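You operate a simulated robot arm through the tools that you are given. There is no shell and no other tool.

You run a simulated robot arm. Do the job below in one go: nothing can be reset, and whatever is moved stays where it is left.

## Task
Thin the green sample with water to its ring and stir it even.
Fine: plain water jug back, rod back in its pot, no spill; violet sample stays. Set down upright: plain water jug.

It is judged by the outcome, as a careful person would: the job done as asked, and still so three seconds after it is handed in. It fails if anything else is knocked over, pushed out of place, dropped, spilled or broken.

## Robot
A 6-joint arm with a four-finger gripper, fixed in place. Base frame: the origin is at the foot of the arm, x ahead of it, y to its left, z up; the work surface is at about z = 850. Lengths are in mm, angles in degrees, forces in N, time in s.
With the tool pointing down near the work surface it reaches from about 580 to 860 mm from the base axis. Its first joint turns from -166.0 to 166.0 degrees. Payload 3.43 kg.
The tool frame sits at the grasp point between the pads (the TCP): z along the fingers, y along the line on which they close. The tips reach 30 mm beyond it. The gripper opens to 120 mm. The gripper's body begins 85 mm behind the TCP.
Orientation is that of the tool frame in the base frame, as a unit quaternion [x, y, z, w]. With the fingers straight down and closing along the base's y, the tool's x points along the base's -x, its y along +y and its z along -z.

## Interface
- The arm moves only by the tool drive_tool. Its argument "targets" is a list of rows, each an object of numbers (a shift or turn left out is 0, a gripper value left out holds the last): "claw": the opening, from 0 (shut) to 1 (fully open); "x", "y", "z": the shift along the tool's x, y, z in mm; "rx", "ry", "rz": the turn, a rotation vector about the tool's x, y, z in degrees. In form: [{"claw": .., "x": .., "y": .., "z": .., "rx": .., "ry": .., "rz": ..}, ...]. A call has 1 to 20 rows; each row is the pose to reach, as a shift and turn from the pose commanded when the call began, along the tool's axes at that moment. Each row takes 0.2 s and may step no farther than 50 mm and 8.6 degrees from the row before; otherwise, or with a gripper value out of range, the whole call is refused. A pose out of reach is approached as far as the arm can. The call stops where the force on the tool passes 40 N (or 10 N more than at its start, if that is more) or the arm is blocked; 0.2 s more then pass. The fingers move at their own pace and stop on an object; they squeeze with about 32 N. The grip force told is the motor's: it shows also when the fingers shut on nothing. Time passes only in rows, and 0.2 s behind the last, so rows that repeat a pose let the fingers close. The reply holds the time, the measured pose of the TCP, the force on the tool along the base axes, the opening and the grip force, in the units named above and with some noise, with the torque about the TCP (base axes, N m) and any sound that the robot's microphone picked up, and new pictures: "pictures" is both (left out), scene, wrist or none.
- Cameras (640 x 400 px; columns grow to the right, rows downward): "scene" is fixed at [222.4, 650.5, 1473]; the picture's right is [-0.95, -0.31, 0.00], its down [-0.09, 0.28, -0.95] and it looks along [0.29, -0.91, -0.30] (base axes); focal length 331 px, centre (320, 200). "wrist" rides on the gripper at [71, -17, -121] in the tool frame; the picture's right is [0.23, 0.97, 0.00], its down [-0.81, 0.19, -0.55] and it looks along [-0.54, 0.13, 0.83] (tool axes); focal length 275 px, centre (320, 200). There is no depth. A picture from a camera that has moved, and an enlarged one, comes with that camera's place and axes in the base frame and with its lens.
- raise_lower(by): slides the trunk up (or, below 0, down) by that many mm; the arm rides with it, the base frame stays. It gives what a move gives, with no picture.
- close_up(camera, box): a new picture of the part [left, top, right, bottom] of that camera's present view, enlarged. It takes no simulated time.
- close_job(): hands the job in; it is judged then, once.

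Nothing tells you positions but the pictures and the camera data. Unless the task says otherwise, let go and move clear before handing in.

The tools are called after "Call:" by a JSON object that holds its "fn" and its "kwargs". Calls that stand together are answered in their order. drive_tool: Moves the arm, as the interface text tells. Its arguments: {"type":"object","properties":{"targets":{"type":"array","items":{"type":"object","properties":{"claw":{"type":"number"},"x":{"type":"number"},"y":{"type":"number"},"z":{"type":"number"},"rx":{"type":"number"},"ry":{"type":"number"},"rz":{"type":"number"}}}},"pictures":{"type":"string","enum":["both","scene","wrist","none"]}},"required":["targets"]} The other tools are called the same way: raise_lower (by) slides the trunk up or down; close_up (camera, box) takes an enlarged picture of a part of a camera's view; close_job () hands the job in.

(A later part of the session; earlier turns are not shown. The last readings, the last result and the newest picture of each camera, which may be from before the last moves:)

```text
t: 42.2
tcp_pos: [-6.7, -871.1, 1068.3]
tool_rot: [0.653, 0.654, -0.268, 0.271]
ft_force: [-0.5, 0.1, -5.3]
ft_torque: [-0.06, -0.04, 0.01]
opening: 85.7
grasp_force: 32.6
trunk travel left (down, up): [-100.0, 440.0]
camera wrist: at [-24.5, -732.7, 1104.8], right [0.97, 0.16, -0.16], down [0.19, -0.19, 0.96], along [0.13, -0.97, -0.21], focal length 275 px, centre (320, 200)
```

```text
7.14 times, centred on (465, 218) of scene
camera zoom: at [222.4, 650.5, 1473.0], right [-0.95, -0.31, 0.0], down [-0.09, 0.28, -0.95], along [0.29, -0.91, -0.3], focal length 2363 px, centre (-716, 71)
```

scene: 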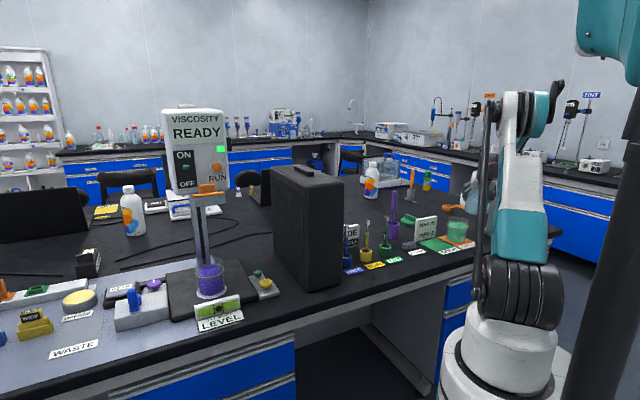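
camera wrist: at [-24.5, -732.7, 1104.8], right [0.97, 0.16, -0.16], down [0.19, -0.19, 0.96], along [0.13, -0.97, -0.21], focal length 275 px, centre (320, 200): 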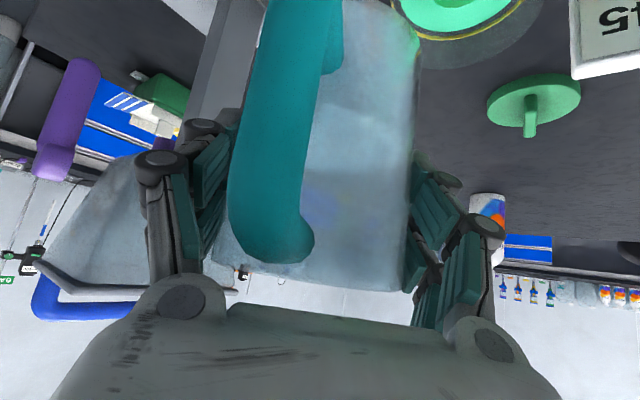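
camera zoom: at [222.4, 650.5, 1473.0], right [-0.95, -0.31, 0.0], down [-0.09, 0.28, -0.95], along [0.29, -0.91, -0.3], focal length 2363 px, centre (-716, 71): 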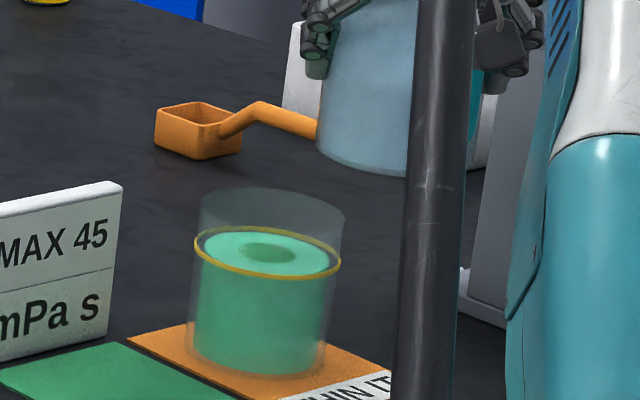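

The jug is upright and clear, and the beaker level looks right. I'll carry the jug back along the same path, turning it back, to hover over its original spot.

Call:
{"fn": "drive_tool", "kwargs": {"targets": [{"x": 10.7, "y": 13.2, "z": -9.9, "rx": -1.5, "rz": -1.5}, {"x": 21.4, "y": 26.4, "z": -19.8, "rx": -3, "rz": -3}, {"x": 32.1, "y": 39.6, "z": -29.7, "rx": -4.5, "rz": -4.5}, {"x": 42.8, "y": 52.8, "z": -39.6, "rx": -6.1, "rz": -6.1}, {"x": 53.5, "y": 66, "z": -49.5, "rx": -7.6, "rz": -7.6}, {"x": 64.2, "y": 79.2, "z": -59.4, "rx": -9.1, "rz": -9.1}, {"x": 74.9, "y": 92.4, "z": -69.2, "rx": -10.6, "rz": -10.6}, {"x": 85.6, "y": 105.5, "z": -79.1, "rx": -12.1, "rz": -12.1}, {"x": 96.3, "y": 118.7, "z": -89, "rx": -13.6, "rz": -13.6}, {"x": 107, "y": 131.9, "z": -98.9, "rx": -15.1, "rz": -15.1}, {"x": 117.7, "y": 145.1, "z": -108.8, "rx": -16.7, "rz": -16.7}, {"x": 128.4, "y": 158.3, "z": -118.7, "rx": -18.2, "rz": -18.2}, {"x": 139.1, "y": 171.5, "z": -128.6, "rx": -19.7, "rz": -19.7}, {"x": 149.8, "y": 184.7, "z": -138.5, "rx": -21.2, "rz": -21.2}, {"x": 149.8, "y": 184.7, "z": -138.5, "rx": -21.2, "rz": -21.2}]}}

Call:
{"fn": "close_up", "kwargs": {"camera": "scene", "box": [400, 170, 490, 260]}}

```text
t: 45.4
tcp_pos: [178.5, -663.0, 1062.7]
tool_rot: [0.462, 0.8, -0.19, 0.332]
ft_force: [0.5, 0.0, -5.8]
ft_torque: [-0.04, -0.03, -0.02]
opening: 85.4
grasp_force: 32.1
trunk travel left (down, up): [-100.0, 440.0]
camera wrist: at [95.4, -553.7, 1098.5], right [0.76, 0.63, -0.16], down [0.26, -0.06, 0.96], along [0.6, -0.78, -0.21], focal length 275 px, centre (320, 200)
```

scene: 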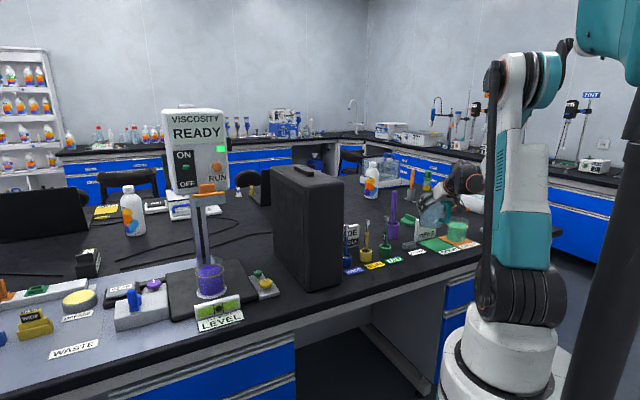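
wrist: 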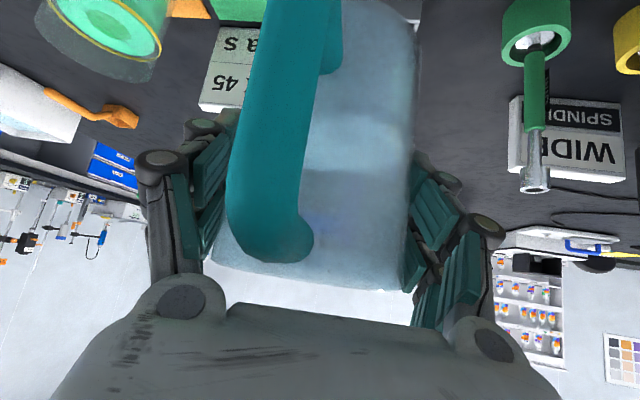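

```text
4.44 times, centred on (445, 215) of scene
camera zoom: at [222.4, 650.5, 1473.0], right [-0.95, -0.31, 0.0], down [-0.09, 0.28, -0.95], along [0.29, -0.91, -0.3], focal length 1470 px, centre (-236, 133)
```

zoom: 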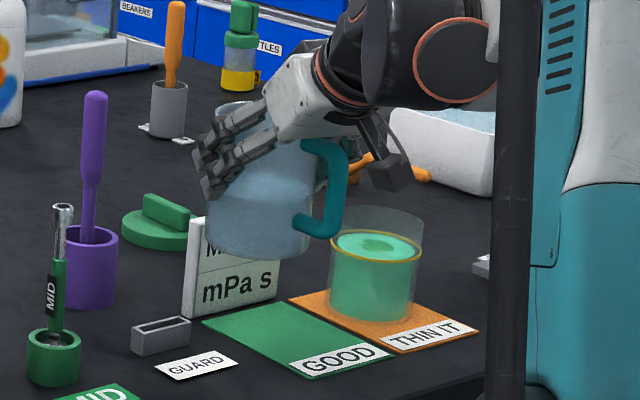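

The jug hovers over its original spot, which I know from the grasp pose. Lowering it to just above the table.

Call:
{"fn": "drive_tool", "kwargs": {"targets": [{"x": 15, "y": -0.5, "z": 15}, {"x": 30, "y": -1, "z": 30}, {"x": 45, "y": -1.7, "z": 45.5}, {"x": 60, "y": -1.7, "z": 61}, {"x": 75, "y": -1.7, "z": 76}, {"x": 86, "y": -1.7, "z": 87}, {"x": 86, "y": -1.7, "z": 87}]}}

Call:
{"fn": "close_up", "kwargs": {"camera": "scene", "box": [400, 190, 490, 270]}}

```text
t: 47.0
tcp_pos: [176.5, -666.7, 938.0]
tool_rot: [0.461, 0.801, -0.189, 0.332]
ft_force: [0.1, 0.4, -5.8]
ft_torque: [-0.01, -0.03, 0.03]
opening: 85.2
grasp_force: 31.9
trunk travel left (down, up): [-100.0, 440.0]
camera wrist: at [93.5, -555.6, 975.0], right [0.76, 0.63, -0.16], down [0.26, -0.06, 0.96], along [0.6, -0.78, -0.21], focal length 275 px, centre (320, 200)
```

scene: 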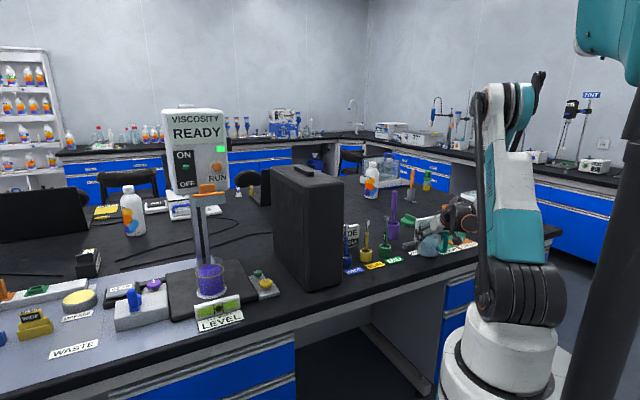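
wrist: 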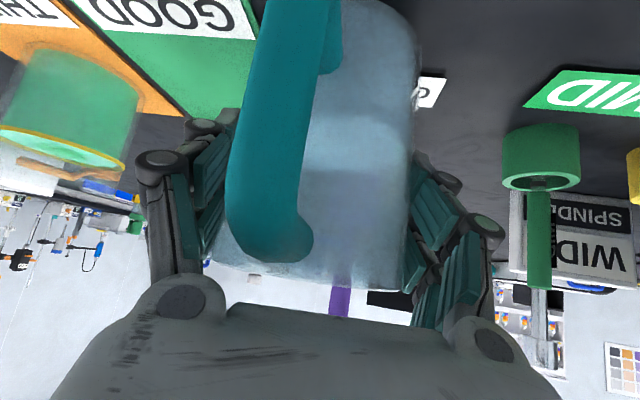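

```text
5.00 times, centred on (445, 230) of scene
camera zoom: at [222.4, 650.5, 1473.0], right [-0.95, -0.31, 0.0], down [-0.09, 0.28, -0.95], along [0.29, -0.91, -0.3], focal length 1654 px, centre (-305, 50)
```

zoom: 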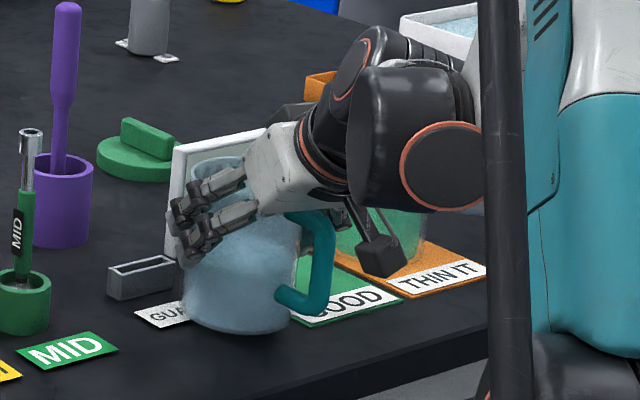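

It's about 12 mm above the table. I'll lower gently in small steps and watch the force for touchdown.

Call:
{"fn": "drive_tool", "kwargs": {"targets": [{"x": 2.1, "z": 2.1}, {"x": 4.2, "z": 4.2}, {"x": 5.7, "z": 5.7}, {"x": 6.4, "z": 6.4}], "pictures": "none"}}

Call:
{"fn": "drive_tool", "kwargs": {"targets": [{"x": 0.7, "z": 0.7}, {"x": 0.7, "z": 0.7}], "pictures": "none"}}

Call:
{"fn": "drive_tool", "kwargs": {"targets": [{"x": 0.7, "z": 0.7}, {"x": 0.7, "z": 0.7}], "pictures": "none"}}

```text
t: 48.0
tcp_pos: [177.8, -666.4, 930.9]
tool_rot: [0.461, 0.801, -0.19, 0.331]
ft_force: [-0.1, 0.5, -5.0]
ft_torque: [-0.03, -0.04, 0.02]
opening: 85.2
grasp_force: 32.3
trunk travel left (down, up): [-100.0, 440.0]
```

```text
t: 48.6
tcp_pos: [176.4, -665.6, 930.6]
tool_rot: [0.462, 0.801, -0.19, 0.331]
ft_force: [0.8, 0.9, -5.4]
ft_torque: [-0.04, -0.03, -0.01]
opening: 85.3
grasp_force: 31.4
trunk travel left (down, up): [-100.0, 440.0]
```

```text
t: 49.2
tcp_pos: [176.4, -666.4, 928.4]
tool_rot: [0.462, 0.801, -0.19, 0.331]
ft_force: [0.3, 0.4, -4.9]
ft_torque: [-0.01, -0.03, -0.01]
opening: 84.9
grasp_force: 31.8
trunk travel left (down, up): [-100.0, 440.0]
```

No touchdown yet. I'll continue in 1 mm steps.

Call:
{"fn": "drive_tool", "kwargs": {"targets": [{"x": 0.7, "z": 0.7}, {"x": 0.7, "z": 0.7}], "pictures": "none"}}

Call:
{"fn": "drive_tool", "kwargs": {"targets": [{"x": 0.7, "z": 0.7}, {"x": 0.7, "z": 0.7}], "pictures": "none"}}

Call:
{"fn": "drive_tool", "kwargs": {"targets": [{"x": 0.7, "z": 0.7}, {"x": 0.7, "z": 0.7}]}}

Call:
{"fn": "close_up", "kwargs": {"camera": "scene", "box": [410, 205, 470, 265]}}

```text
t: 49.8
tcp_pos: [176.6, -667.0, 929.5]
tool_rot: [0.463, 0.8, -0.192, 0.331]
ft_force: [1.3, -5.0, 14.8]
ft_torque: [0.26, -0.5, -0.16]
opening: 85.5
grasp_force: 31.5
trunk travel left (down, up): [-100.0, 440.0]
```

```text
t: 50.4
tcp_pos: [175.9, -665.5, 927.4]
tool_rot: [0.462, 0.801, -0.191, 0.331]
ft_force: [-0.9, -1.6, 14.8]
ft_torque: [0.17, -0.16, -0.15]
opening: 84.5
grasp_force: 31.8
trunk travel left (down, up): [-100.0, 440.0]
```

```text
t: 51.0
tcp_pos: [175.2, -665.5, 926.6]
tool_rot: [0.462, 0.8, -0.191, 0.331]
ft_force: [1.1, -1.9, 21.4]
ft_torque: [0.14, -0.28, -0.34]
opening: 84.6
grasp_force: 31.6
trunk travel left (down, up): [-100.0, 440.0]
camera wrist: at [93.6, -554.5, 962.8], right [0.76, 0.63, -0.16], down [0.26, -0.06, 0.96], along [0.6, -0.78, -0.21], focal length 275 px, centre (320, 200)
```

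scene: 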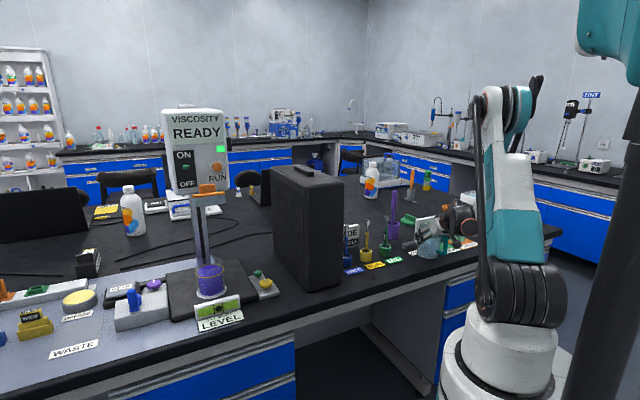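
wrist: 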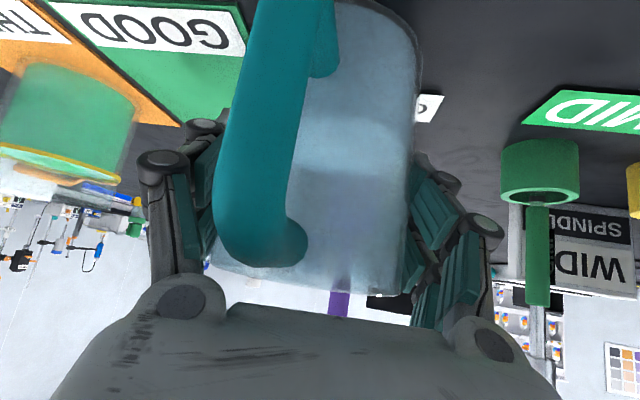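

```text
6.67 times, centred on (440, 235) of scene
camera zoom: at [222.4, 650.5, 1473.0], right [-0.95, -0.31, 0.0], down [-0.09, 0.28, -0.95], along [0.29, -0.91, -0.3], focal length 2205 px, centre (-480, -33)
```

zoom: 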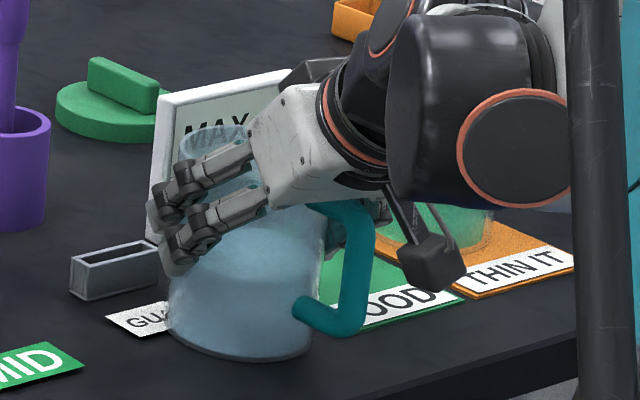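

The jug is on the table and the force confirms touchdown. I'll ease the downward pressure, then open the fingers gradually.

Call:
{"fn": "drive_tool", "kwargs": {"targets": [{"x": -0.7, "z": -0.7}, {"x": -1.2, "z": -1.2}, {"x": -1.2, "z": -1.2}], "pictures": "none"}}

Call:
{"fn": "drive_tool", "kwargs": {"targets": [{"claw": 0.74}, {"claw": 0.78}, {"claw": 0.83}, {"claw": 0.9}, {"claw": 1.0}, {"claw": 1.0}]}}

Call:
{"fn": "close_up", "kwargs": {"camera": "scene", "box": [410, 205, 470, 265]}}

```text
t: 51.8
tcp_pos: [176.2, -665.9, 927.3]
tool_rot: [0.462, 0.801, -0.19, 0.33]
ft_force: [-0.6, 0.8, -3.0]
ft_torque: [-0.07, -0.1, 0.05]
opening: 84.4
grasp_force: 32.2
trunk travel left (down, up): [-100.0, 440.0]
```

```text
t: 53.2
tcp_pos: [176.6, -665.9, 926.9]
tool_rot: [0.462, 0.8, -0.19, 0.331]
ft_force: [-0.4, 0.3, -0.4]
ft_torque: [0.02, 0.0, 0.03]
opening: 120.0
grasp_force: 0.0
trunk travel left (down, up): [-100.0, 440.0]
camera wrist: at [93.5, -555.1, 963.7], right [0.76, 0.63, -0.16], down [0.26, -0.06, 0.96], along [0.6, -0.78, -0.21], focal length 275 px, centre (320, 200)
```

scene: 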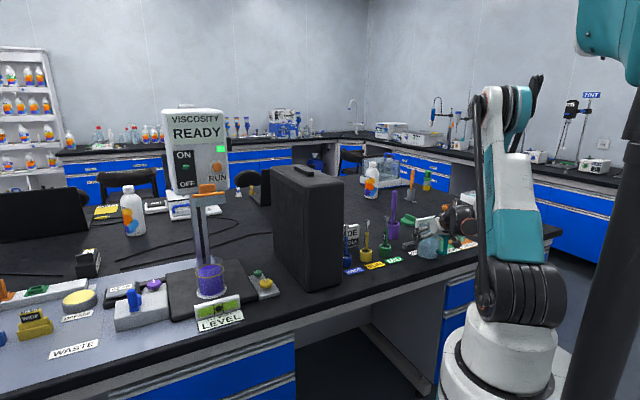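
wrist: 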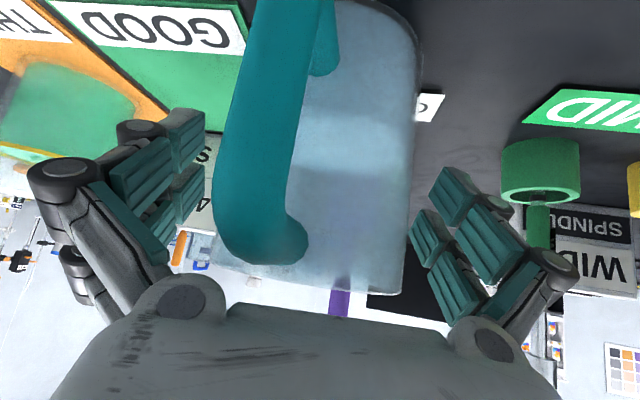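

```text
6.67 times, centred on (440, 235) of scene
camera zoom: at [222.4, 650.5, 1473.0], right [-0.95, -0.31, 0.0], down [-0.09, 0.28, -0.95], along [0.29, -0.91, -0.3], focal length 2205 px, centre (-480, -33)
```

zoom: 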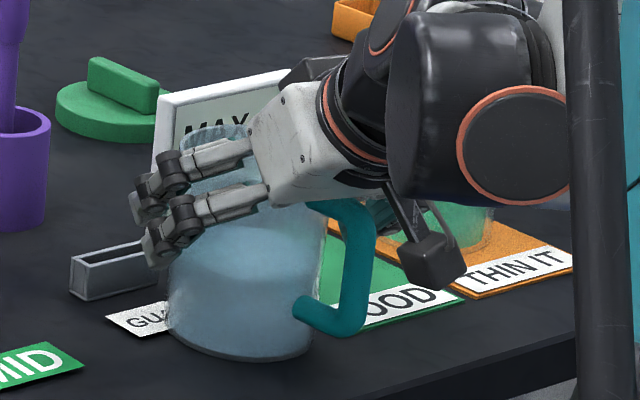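

The jug stands upright on its spot and is released. I'll retract straight back along the tool axis.

Call:
{"fn": "drive_tool", "kwargs": {"targets": [{"z": -15}, {"z": -35}, {"z": -60}, {"z": -85}, {"z": -108}, {"z": -108}]}}

Call:
{"fn": "close_up", "kwargs": {"camera": "scene", "box": [390, 190, 490, 270]}}

```text
t: 54.6
tcp_pos: [138.3, -601.8, 1004.0]
tool_rot: [0.462, 0.801, -0.19, 0.33]
ft_force: [0.0, 0.1, -0.2]
ft_torque: [0.0, -0.02, 0.0]
opening: 119.9
grasp_force: 0.0
trunk travel left (down, up): [-100.0, 440.0]
camera wrist: at [55.4, -490.8, 1040.7], right [0.76, 0.63, -0.16], down [0.26, -0.06, 0.96], along [0.6, -0.78, -0.21], focal length 275 px, centre (320, 200)
```

scene: 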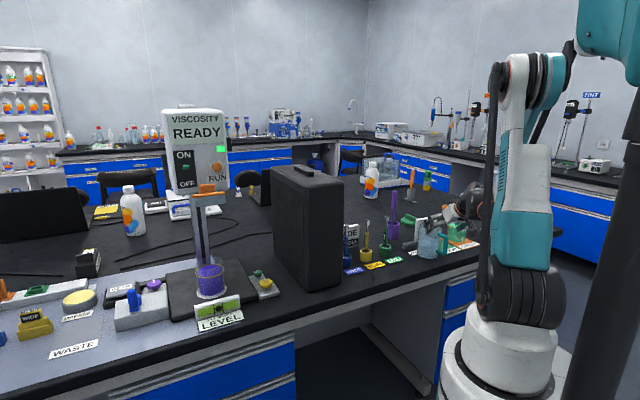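
wrist: 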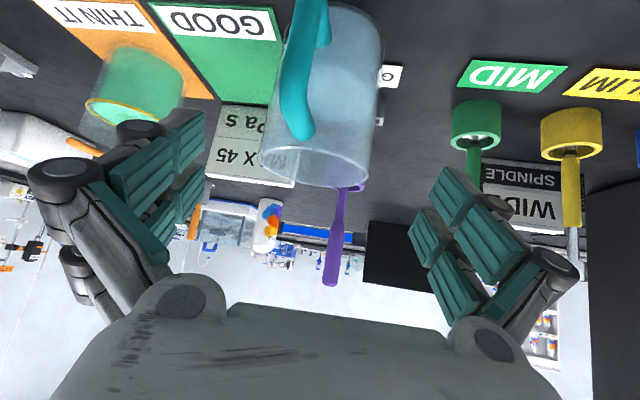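

```text
5.00 times, centred on (440, 230) of scene
camera zoom: at [222.4, 650.5, 1473.0], right [-0.95, -0.31, 0.0], down [-0.09, 0.28, -0.95], along [0.29, -0.91, -0.3], focal length 1654 px, centre (-280, 50)
```

zoom: 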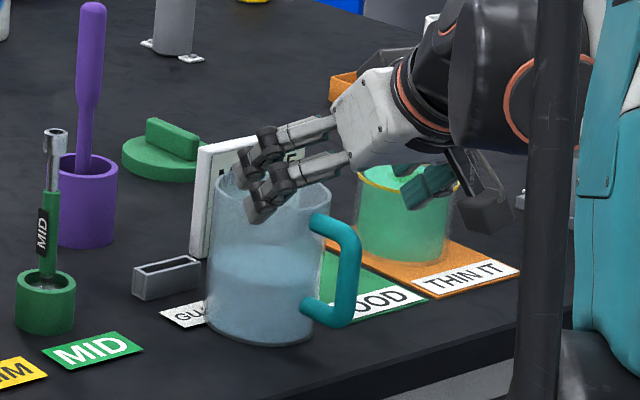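

The jug is back in place, upright, and the beaker is at its ring. Next is the purple stirring rod: I'll rise clear and move to a look-point in front of it.

Call:
{"fn": "drive_tool", "kwargs": {"targets": [{"x": -25.5, "z": -25.5}, {"x": -50.9, "z": -50.9}, {"x": -76.4, "z": -76.4}, {"x": -98.3, "y": 13.9, "z": -54.5, "rx": 0.9, "rz": 0.9}, {"x": -120.2, "y": 27.9, "z": -32.6, "rx": 1.9, "rz": 1.9}, {"x": -142, "y": 41.8, "z": -10.8, "rx": 2.8, "rz": 2.8}, {"x": -163.9, "y": 55.7, "z": 11.1, "rx": 3.8, "rz": 3.8}, {"x": -185.8, "y": 69.7, "z": 33, "rx": 4.7, "rz": 4.7}, {"x": -207.7, "y": 83.6, "z": 54.9, "rx": 5.66, "rz": 5.66}, {"x": -207.7, "y": 83.6, "z": 54.9, "rx": 5.66, "rz": 5.66}]}}

Call:
{"fn": "close_up", "kwargs": {"camera": "wrist", "box": [240, 0, 440, 300]}}

Call:
{"fn": "close_up", "kwargs": {"camera": "scene", "box": [370, 180, 430, 250]}}

```text
t: 56.8
tcp_pos: [304.9, -722.0, 1112.7]
tool_rot: [0.517, 0.766, -0.213, 0.316]
ft_force: [0.1, -0.2, -0.5]
ft_torque: [0.01, 0.0, 0.03]
opening: 120.3
grasp_force: 0.1
trunk travel left (down, up): [-100.0, 440.0]
camera wrist: at [238.5, -599.7, 1148.5], right [0.84, 0.52, -0.16], down [0.25, -0.1, 0.96], along [0.48, -0.85, -0.21], focal length 275 px, centre (320, 200)
```

scene: 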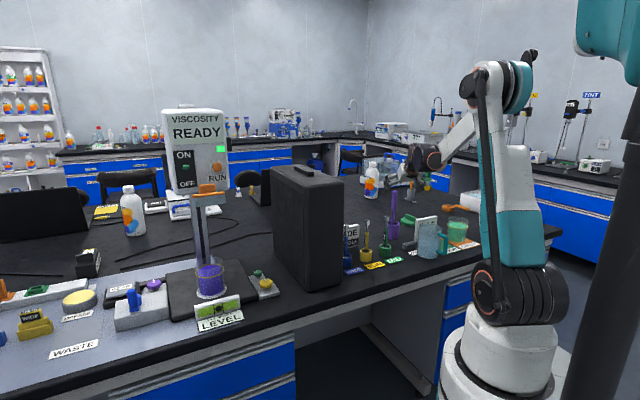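
wrist: 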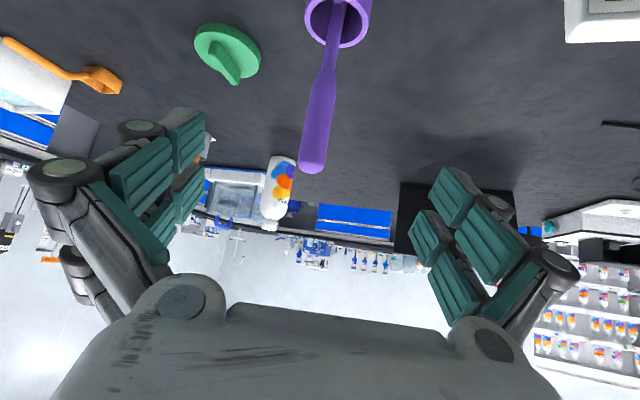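

```text
1.33 times, centred on (340, 150) of wrist
camera zoom: at [238.5, -599.7, 1148.5], right [0.84, 0.52, -0.16], down [0.25, -0.1, 0.96], along [0.48, -0.85, -0.21], focal length 367 px, centre (293, 267)
```

zoom: 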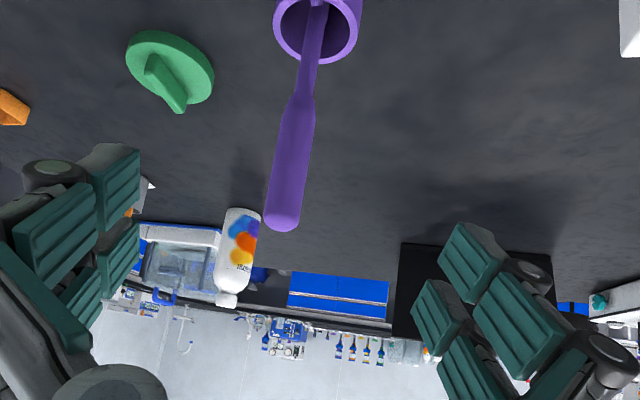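

```text
5.71 times, centred on (400, 215) of scene
camera zoom: at [222.4, 650.5, 1473.0], right [-0.95, -0.31, 0.0], down [-0.09, 0.28, -0.95], along [0.29, -0.91, -0.3], focal length 1890 px, centre (-137, 114)
```

zoom: 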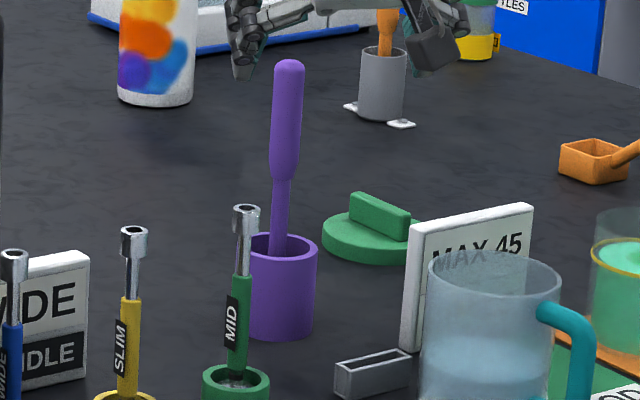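

The rod stands nearly vertical around (342, -809) in the purple pot, whose rim is at z ≈ 920. It's almost dead ahead of the fingers, so I'll advance along the tool axis until it's between the pads.

Call:
{"fn": "drive_tool", "kwargs": {"targets": [{"x": 0, "y": 0.5, "z": 25}, {"x": 0, "y": 1, "z": 50}, {"x": 0, "y": 1.5, "z": 75}, {"x": -1, "y": 2, "z": 100}, {"x": -1, "y": 2, "z": 115}, {"x": -1, "y": 2, "z": 115}]}}

Call:
{"fn": "close_up", "kwargs": {"camera": "wrist", "box": [150, 0, 500, 330]}}

Call:
{"fn": "close_up", "kwargs": {"camera": "scene", "box": [370, 180, 430, 250]}}

```text
t: 58.2
tcp_pos: [336.3, -794.3, 1029.6]
tool_rot: [0.517, 0.766, -0.213, 0.317]
ft_force: [-0.1, -0.4, 0.5]
ft_torque: [0.01, -0.01, 0.0]
opening: 119.9
grasp_force: 0.0
trunk travel left (down, up): [-100.0, 440.0]
camera wrist: at [270.1, -673.1, 1065.8], right [0.84, 0.52, -0.16], down [0.25, -0.1, 0.96], along [0.48, -0.85, -0.21], focal length 275 px, centre (320, 200)
```

scene: 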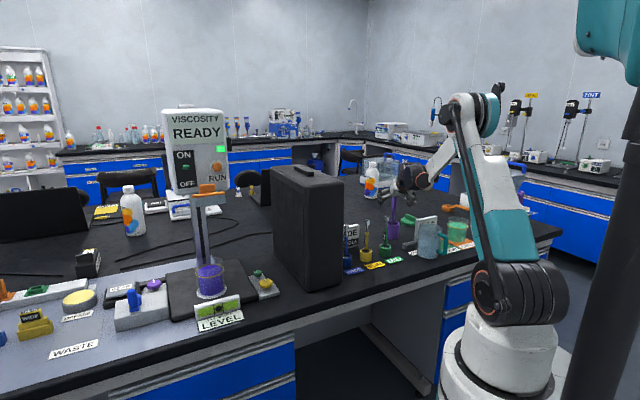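
wrist: 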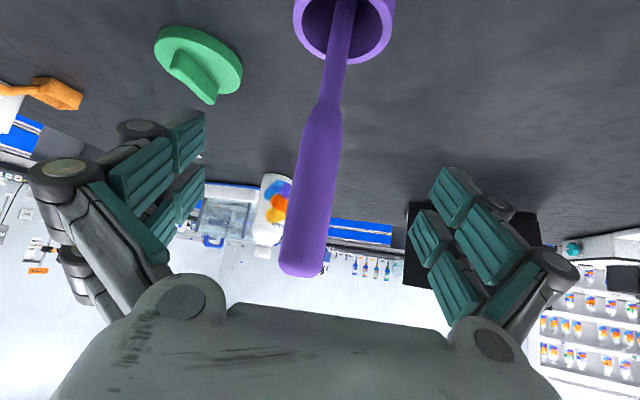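

```text
1.21 times, centred on (325, 165) of wrist
camera zoom: at [270.1, -673.1, 1065.8], right [0.84, 0.52, -0.16], down [0.25, -0.1, 0.96], along [0.48, -0.85, -0.21], focal length 334 px, centre (314, 242)
```

zoom: 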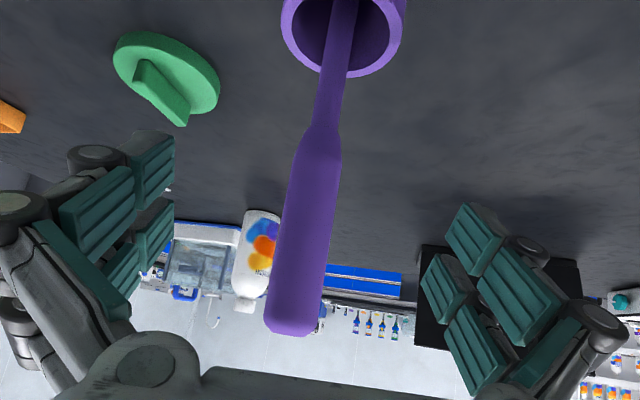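

```text
5.71 times, centred on (400, 215) of scene
camera zoom: at [222.4, 650.5, 1473.0], right [-0.95, -0.31, 0.0], down [-0.09, 0.28, -0.95], along [0.29, -0.91, -0.3], focal length 1890 px, centre (-137, 114)
```

zoom: 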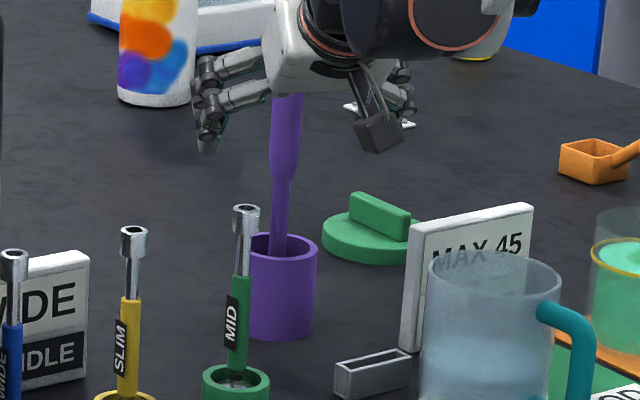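

The rod is about 3 mm left of centre. I'll correct that and advance the last bit, then close gently on its handle.

Call:
{"fn": "drive_tool", "kwargs": {"targets": [{"y": -2, "z": 9}, {"y": -3, "z": 17}, {"y": -3, "z": 17}]}}

Call:
{"fn": "close_up", "kwargs": {"camera": "wrist", "box": [150, 0, 500, 330]}}

Call:
{"fn": "close_up", "kwargs": {"camera": "scene", "box": [370, 180, 430, 250]}}

```text
t: 59.0
tcp_pos: [339.3, -807.3, 1017.5]
tool_rot: [0.517, 0.766, -0.213, 0.317]
ft_force: [0.4, -0.7, 0.3]
ft_torque: [-0.03, -0.02, 0.02]
opening: 120.1
grasp_force: 0.1
trunk travel left (down, up): [-100.0, 440.0]
camera wrist: at [272.2, -686.6, 1054.4], right [0.84, 0.52, -0.16], down [0.25, -0.1, 0.96], along [0.48, -0.85, -0.21], focal length 275 px, centre (320, 200)
```

scene: 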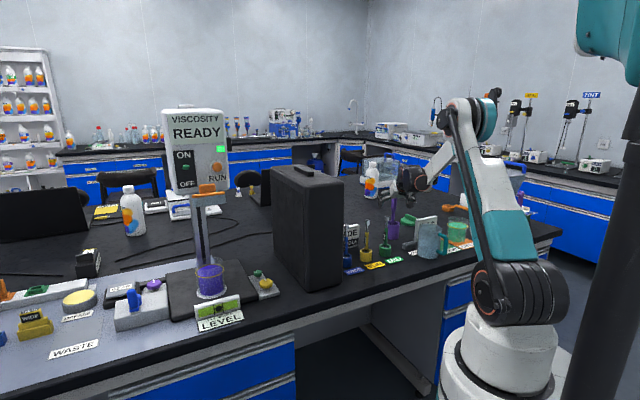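
wrist: 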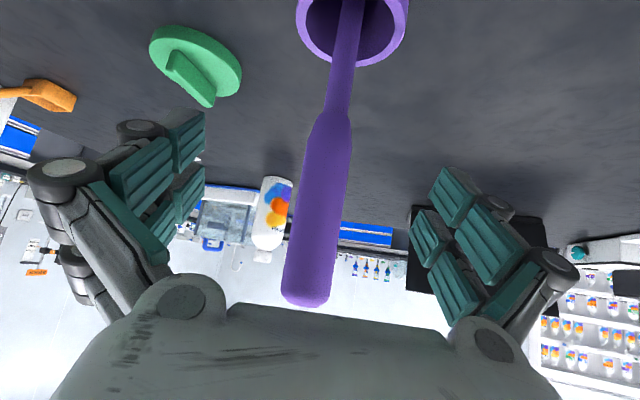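

```text
1.21 times, centred on (325, 165) of wrist
camera zoom: at [272.2, -686.6, 1054.4], right [0.84, 0.52, -0.16], down [0.25, -0.1, 0.96], along [0.48, -0.85, -0.21], focal length 334 px, centre (314, 242)
```

zoom: 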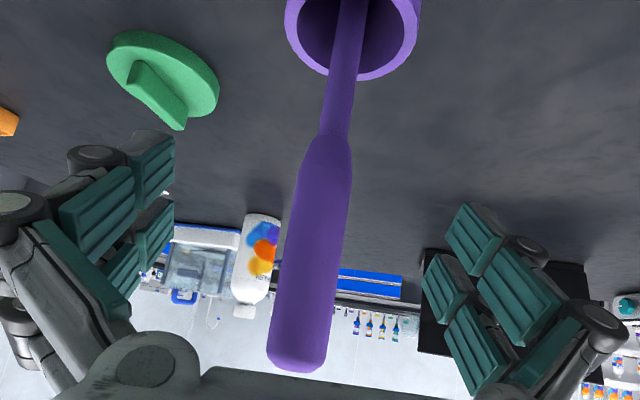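

```text
5.71 times, centred on (400, 215) of scene
camera zoom: at [222.4, 650.5, 1473.0], right [-0.95, -0.31, 0.0], down [-0.09, 0.28, -0.95], along [0.29, -0.91, -0.3], focal length 1890 px, centre (-137, 114)
```

zoom: 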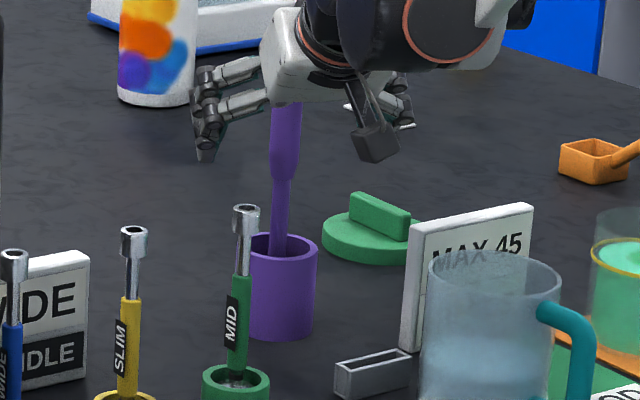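

The handle (about 22 mm thick) is centred between the pads. Closing gradually.

Call:
{"fn": "drive_tool", "kwargs": {"targets": [{"claw": 0.7}, {"claw": 0.45}, {"claw": 0.32}, {"claw": 0.26}, {"claw": 0.22}, {"claw": 0.19}, {"claw": 0.16}, {"claw": 0.1}, {"claw": 0.05}, {"claw": 0.05}]}}

Call:
{"fn": "close_up", "kwargs": {"camera": "wrist", "box": [150, 0, 500, 330]}}

Call:
{"fn": "close_up", "kwargs": {"camera": "scene", "box": [370, 180, 430, 250]}}

```text
t: 61.2
tcp_pos: [339.2, -807.3, 1018.6]
tool_rot: [0.517, 0.766, -0.213, 0.317]
ft_force: [-0.4, 0.4, -0.6]
ft_torque: [0.01, -0.03, -0.03]
opening: 22.4
grasp_force: 31.7
trunk travel left (down, up): [-100.0, 440.0]
camera wrist: at [272.2, -686.4, 1054.5], right [0.84, 0.52, -0.16], down [0.25, -0.1, 0.96], along [0.48, -0.85, -0.21], focal length 275 px, centre (320, 200)
```

scene: 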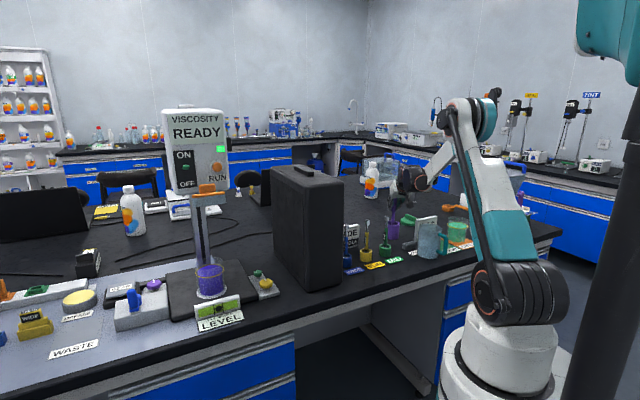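
wrist: 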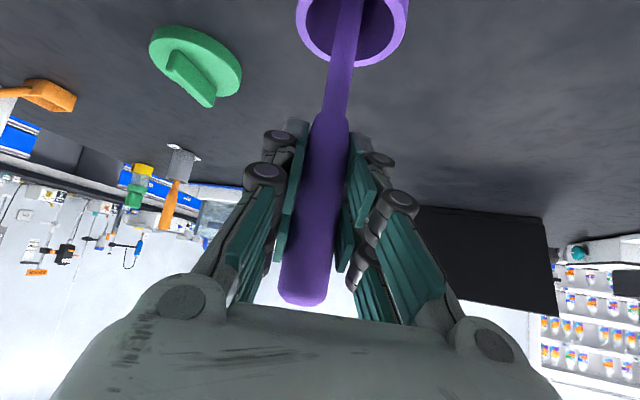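

```text
1.21 times, centred on (325, 165) of wrist
camera zoom: at [272.2, -686.4, 1054.5], right [0.84, 0.52, -0.16], down [0.25, -0.1, 0.96], along [0.48, -0.85, -0.21], focal length 334 px, centre (314, 242)
```

zoom: 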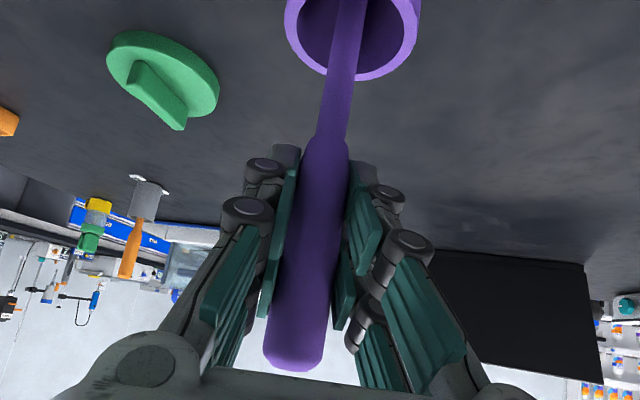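

```text
5.71 times, centred on (400, 215) of scene
camera zoom: at [222.4, 650.5, 1473.0], right [-0.95, -0.31, 0.0], down [-0.09, 0.28, -0.95], along [0.29, -0.91, -0.3], focal length 1890 px, centre (-137, 114)
```

zoom: 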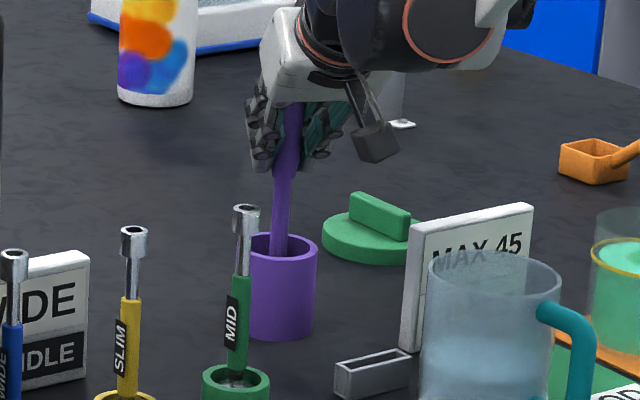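

The rod is gripped at 22 mm. I'll lift it straight up out of the pot.

Call:
{"fn": "drive_tool", "kwargs": {"targets": [{"x": -7, "z": -7}, {"x": -17.7, "z": -17.7}, {"x": -31.8, "z": -31.8}, {"x": -46, "z": -46}, {"x": -60, "z": -60}, {"x": -74, "z": -74}, {"x": -88, "z": -88}, {"x": -95.5, "z": -95.5}, {"x": -95.5, "z": -95.5}]}}

Call:
{"fn": "close_up", "kwargs": {"camera": "wrist", "box": [150, 0, 500, 330]}}

Call:
{"fn": "close_up", "kwargs": {"camera": "scene", "box": [370, 170, 450, 250]}}

```text
t: 63.2
tcp_pos: [338.2, -806.1, 1153.6]
tool_rot: [0.517, 0.766, -0.214, 0.317]
ft_force: [-0.3, 0.5, -1.3]
ft_torque: [0.0, -0.02, 0.01]
opening: 22.1
grasp_force: 32.4
trunk travel left (down, up): [-100.0, 440.0]
camera wrist: at [271.0, -685.8, 1189.9], right [0.84, 0.52, -0.16], down [0.25, -0.1, 0.96], along [0.48, -0.85, -0.21], focal length 275 px, centre (320, 200)
```

scene: 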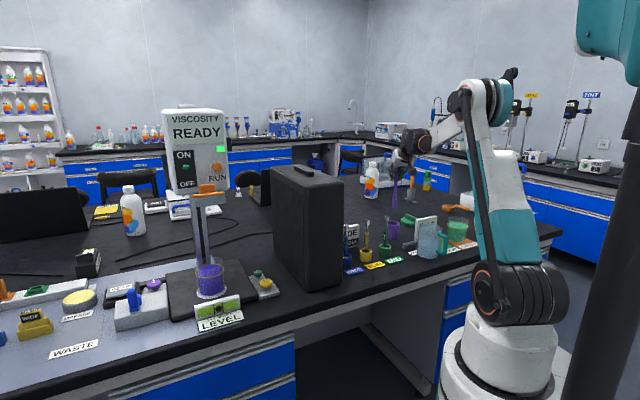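
wrist: 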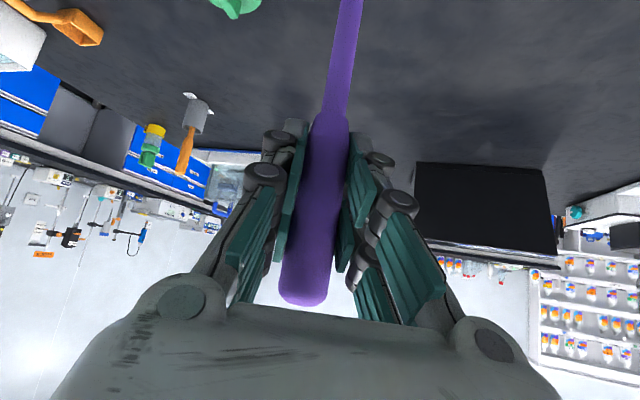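

```text
1.21 times, centred on (325, 165) of wrist
camera zoom: at [271.0, -685.8, 1189.9], right [0.84, 0.52, -0.16], down [0.25, -0.1, 0.96], along [0.48, -0.85, -0.21], focal length 334 px, centre (314, 242)
```

zoom: 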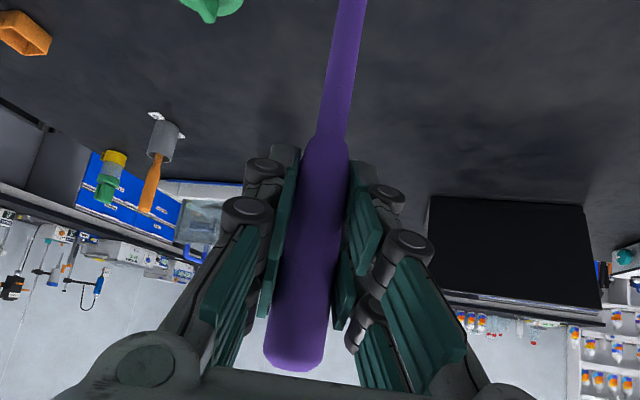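

```text
5.00 times, centred on (410, 210) of scene
camera zoom: at [222.4, 650.5, 1473.0], right [-0.95, -0.31, 0.0], down [-0.09, 0.28, -0.95], along [0.29, -0.91, -0.3], focal length 1654 px, centre (-130, 150)
```

zoom: 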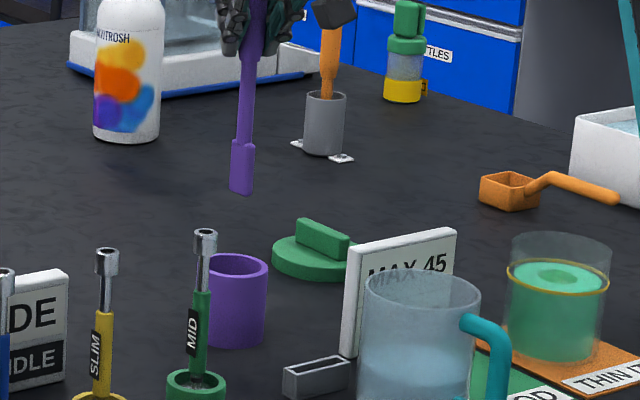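

The rod came out cleanly, with a paddle at its tip about 170 mm below the grip, and the pot stayed put. I'll carry it level over to above the beaker.

Call:
{"fn": "drive_tool", "kwargs": {"targets": [{"x": 3.4, "y": -28.2, "z": -3.4, "rx": 1.27, "rz": 1.27}, {"x": 6.9, "y": -56.5, "z": -6.9, "rx": 2.55, "rz": 2.55}, {"x": 10.4, "y": -84.7, "z": -10.4, "rx": 3.82, "rz": 3.82}, {"x": 13.8, "y": -112.9, "z": -13.8, "rx": 5.09, "rz": 5.09}, {"x": 17.2, "y": -141.2, "z": -17.2, "rx": 6.36, "rz": 6.36}, {"x": 20.7, "y": -169.4, "z": -20.7, "rx": 7.64, "rz": 7.64}, {"x": 24.2, "y": -197.6, "z": -24.2, "rx": 8.91, "rz": 8.91}, {"x": 27.6, "y": -225.8, "z": -27.6, "rx": 10.18, "rz": 10.18}, {"x": 31, "y": -254.1, "z": -31, "rx": 11.46, "rz": 11.46}, {"x": 34.5, "y": -282.3, "z": -34.5, "rx": 12.73, "rz": 12.73}, {"x": 34.5, "y": -282.3, "z": -34.5, "rx": 12.73, "rz": 12.73}]}}

Call:
{"fn": "close_up", "kwargs": {"camera": "wrist", "box": [200, 0, 480, 175]}}

Call:
{"fn": "close_up", "kwargs": {"camera": "scene", "box": [420, 170, 500, 250]}}

```text
t: 65.6
tcp_pos: [56.5, -868.4, 1153.4]
tool_rot: [0.631, 0.676, -0.26, 0.278]
ft_force: [-0.1, -0.3, -0.6]
ft_torque: [0.01, 0.01, 0.03]
opening: 22.4
grasp_force: 32.0
trunk travel left (down, up): [-100.0, 440.0]
camera wrist: at [30.9, -732.4, 1190.8], right [0.96, 0.23, -0.16], down [0.2, -0.17, 0.96], along [0.19, -0.96, -0.21], focal length 275 px, centre (320, 200)
```

scene: 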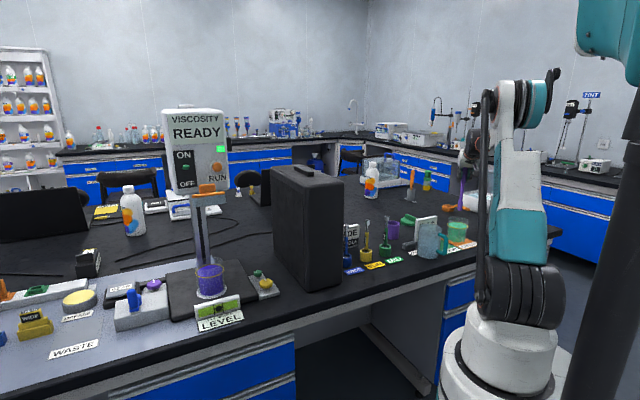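
wrist: 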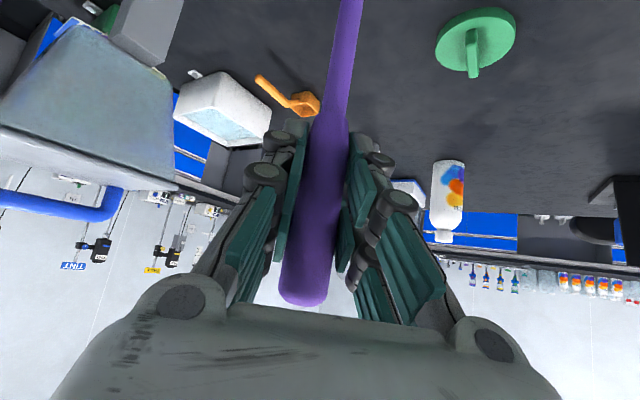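

```text
2.29 times, centred on (340, 88) of wrist
camera zoom: at [30.9, -732.4, 1190.8], right [0.96, 0.23, -0.16], down [0.2, -0.17, 0.96], along [0.19, -0.96, -0.21], focal length 629 px, centre (274, 457)
```

zoom: 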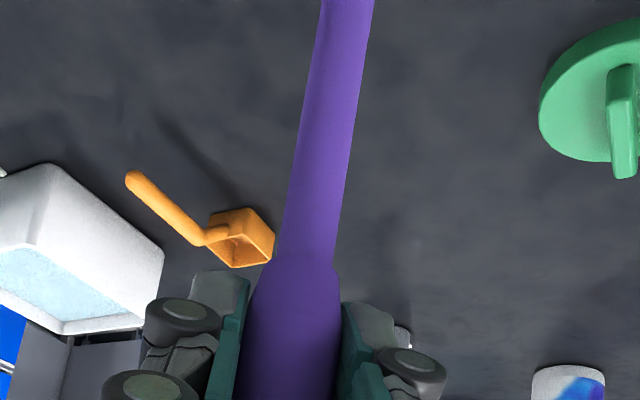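

```text
5.00 times, centred on (460, 210) of scene
camera zoom: at [222.4, 650.5, 1473.0], right [-0.95, -0.31, 0.0], down [-0.09, 0.28, -0.95], along [0.29, -0.91, -0.3], focal length 1654 px, centre (-380, 150)
```

zoom: 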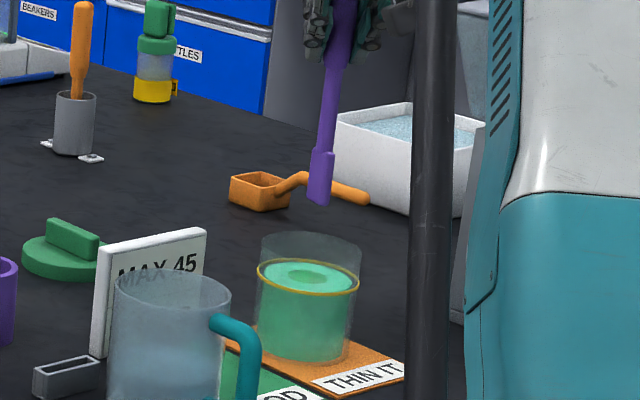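

The paddle tip is right over the beaker's middle. I'll lower it slowly and check as it enters.

Call:
{"fn": "drive_tool", "kwargs": {"targets": [{"x": 10, "y": 1, "z": 10}, {"x": 20, "y": 2, "z": 20}, {"x": 30, "y": 2, "z": 30}, {"x": 40, "y": 2, "z": 40}, {"x": 40, "y": 2, "z": 40}]}}

Call:
{"fn": "close_up", "kwargs": {"camera": "scene", "box": [435, 195, 485, 250]}}

Call:
{"fn": "close_up", "kwargs": {"camera": "wrist", "box": [240, 0, 440, 125]}}

```text
t: 66.8
tcp_pos: [59.9, -868.3, 1096.9]
tool_rot: [0.631, 0.676, -0.26, 0.279]
ft_force: [-1.0, 0.2, 0.5]
ft_torque: [-0.01, -0.02, -0.01]
opening: 22.3
grasp_force: 32.2
trunk travel left (down, up): [-100.0, 440.0]
camera wrist: at [33.6, -732.6, 1133.3], right [0.96, 0.23, -0.16], down [0.2, -0.17, 0.96], along [0.19, -0.96, -0.21], focal length 275 px, centre (320, 200)
```

scene: 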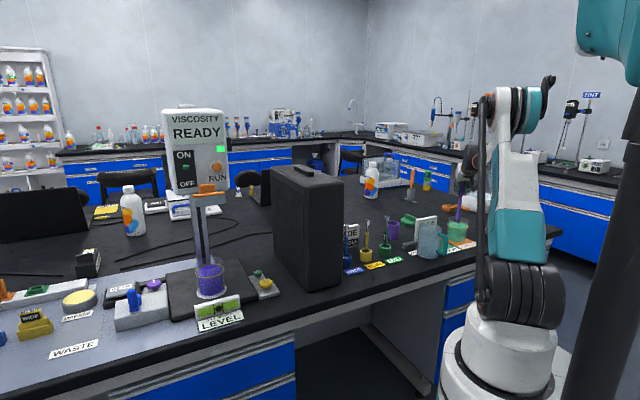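
wrist: 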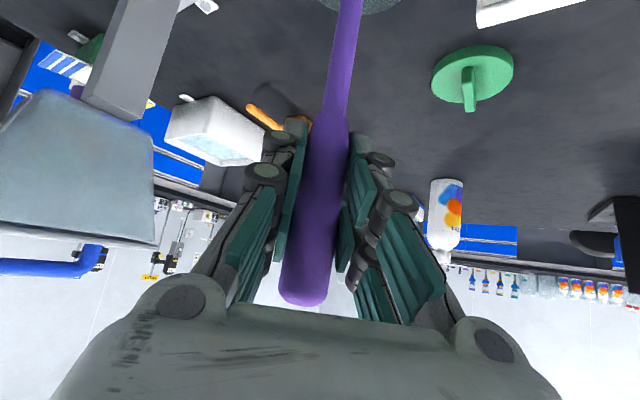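

```text
7.27 times, centred on (460, 222) of scene
camera zoom: at [222.4, 650.5, 1473.0], right [-0.95, -0.31, 0.0], down [-0.09, 0.28, -0.95], along [0.29, -0.91, -0.3], focal length 2406 px, centre (-698, 36)
```

zoom: 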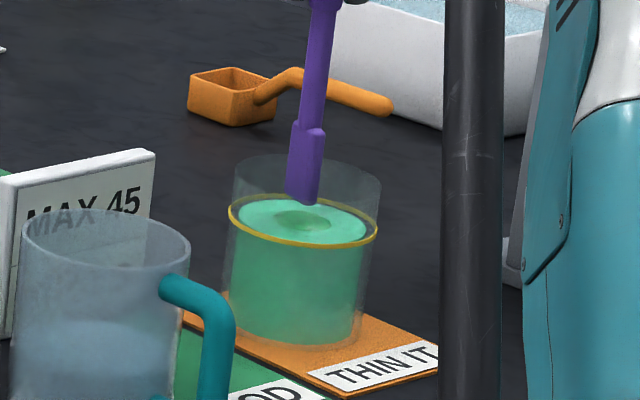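

```text
3.20 times, centred on (340, 62) of wrist
camera zoom: at [33.6, -732.6, 1133.3], right [0.96, 0.23, -0.16], down [0.2, -0.17, 0.96], along [0.19, -0.96, -0.21], focal length 881 px, centre (256, 640)
```

zoom: 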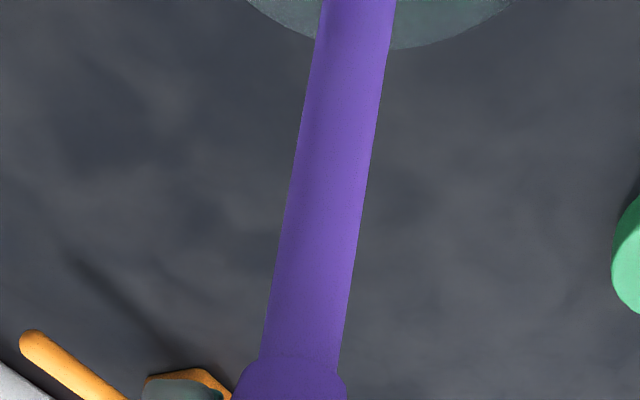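

The paddle is inside the rim and centred. I'll lower it into the liquid to about 15 mm above the bottom.

Call:
{"fn": "drive_tool", "kwargs": {"targets": [{"x": 7, "z": 7}, {"x": 14, "z": 14}, {"x": 21, "z": 21}, {"x": 28, "z": 28}, {"x": 35, "z": 35}, {"x": 39, "z": 39}, {"x": 39, "z": 39}]}}

Call:
{"fn": "close_up", "kwargs": {"camera": "scene", "box": [435, 195, 485, 250]}}

Call:
{"fn": "close_up", "kwargs": {"camera": "wrist", "box": [240, 0, 440, 125]}}

```text
t: 68.4
tcp_pos: [59.6, -866.8, 1044.1]
tool_rot: [0.63, 0.676, -0.26, 0.279]
ft_force: [-0.9, -0.4, -1.0]
ft_torque: [0.0, -0.03, 0.01]
opening: 22.1
grasp_force: 32.0
trunk travel left (down, up): [-100.0, 440.0]
camera wrist: at [33.4, -731.1, 1079.1], right [0.96, 0.23, -0.16], down [0.2, -0.17, 0.96], along [0.19, -0.96, -0.21], focal length 275 px, centre (320, 200)
```

scene: 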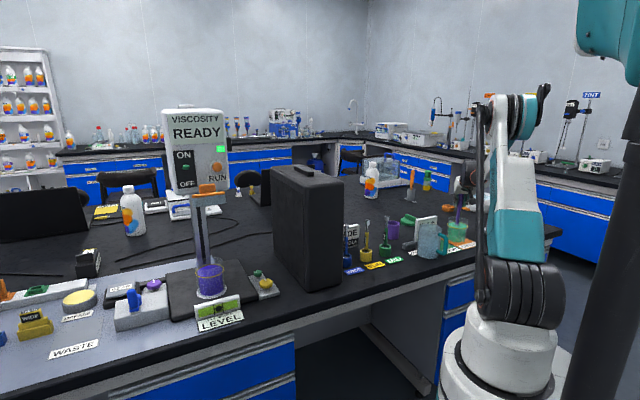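
wrist: 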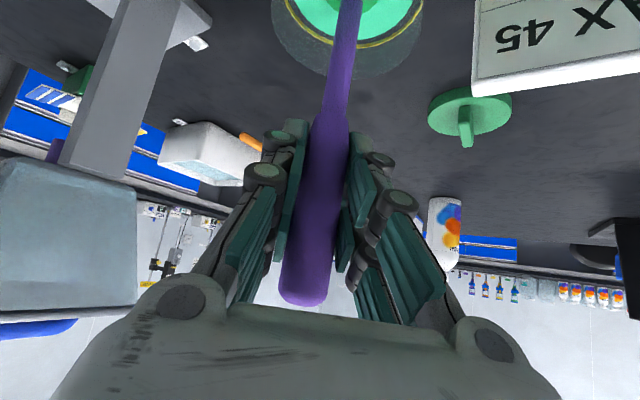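

```text
7.27 times, centred on (460, 222) of scene
camera zoom: at [222.4, 650.5, 1473.0], right [-0.95, -0.31, 0.0], down [-0.09, 0.28, -0.95], along [0.29, -0.91, -0.3], focal length 2406 px, centre (-698, 36)
```

zoom: 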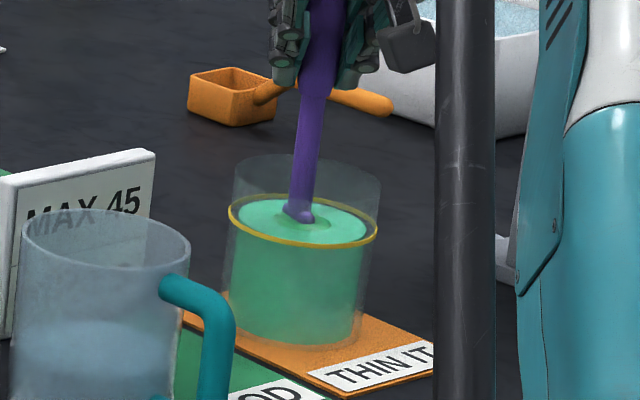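

```text
3.20 times, centred on (340, 62) of wrist
camera zoom: at [33.4, -731.1, 1079.1], right [0.96, 0.23, -0.16], down [0.2, -0.17, 0.96], along [0.19, -0.96, -0.21], focal length 881 px, centre (256, 640)
```

zoom: 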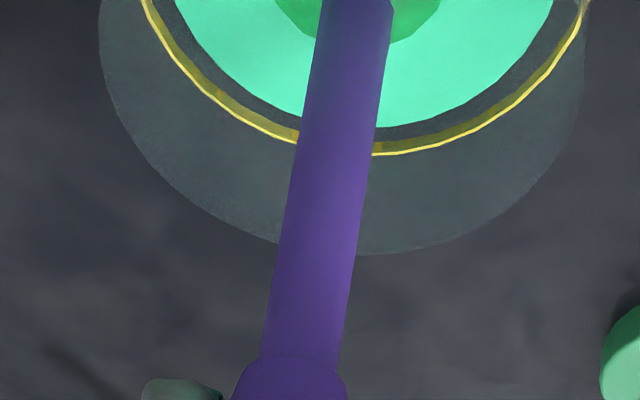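

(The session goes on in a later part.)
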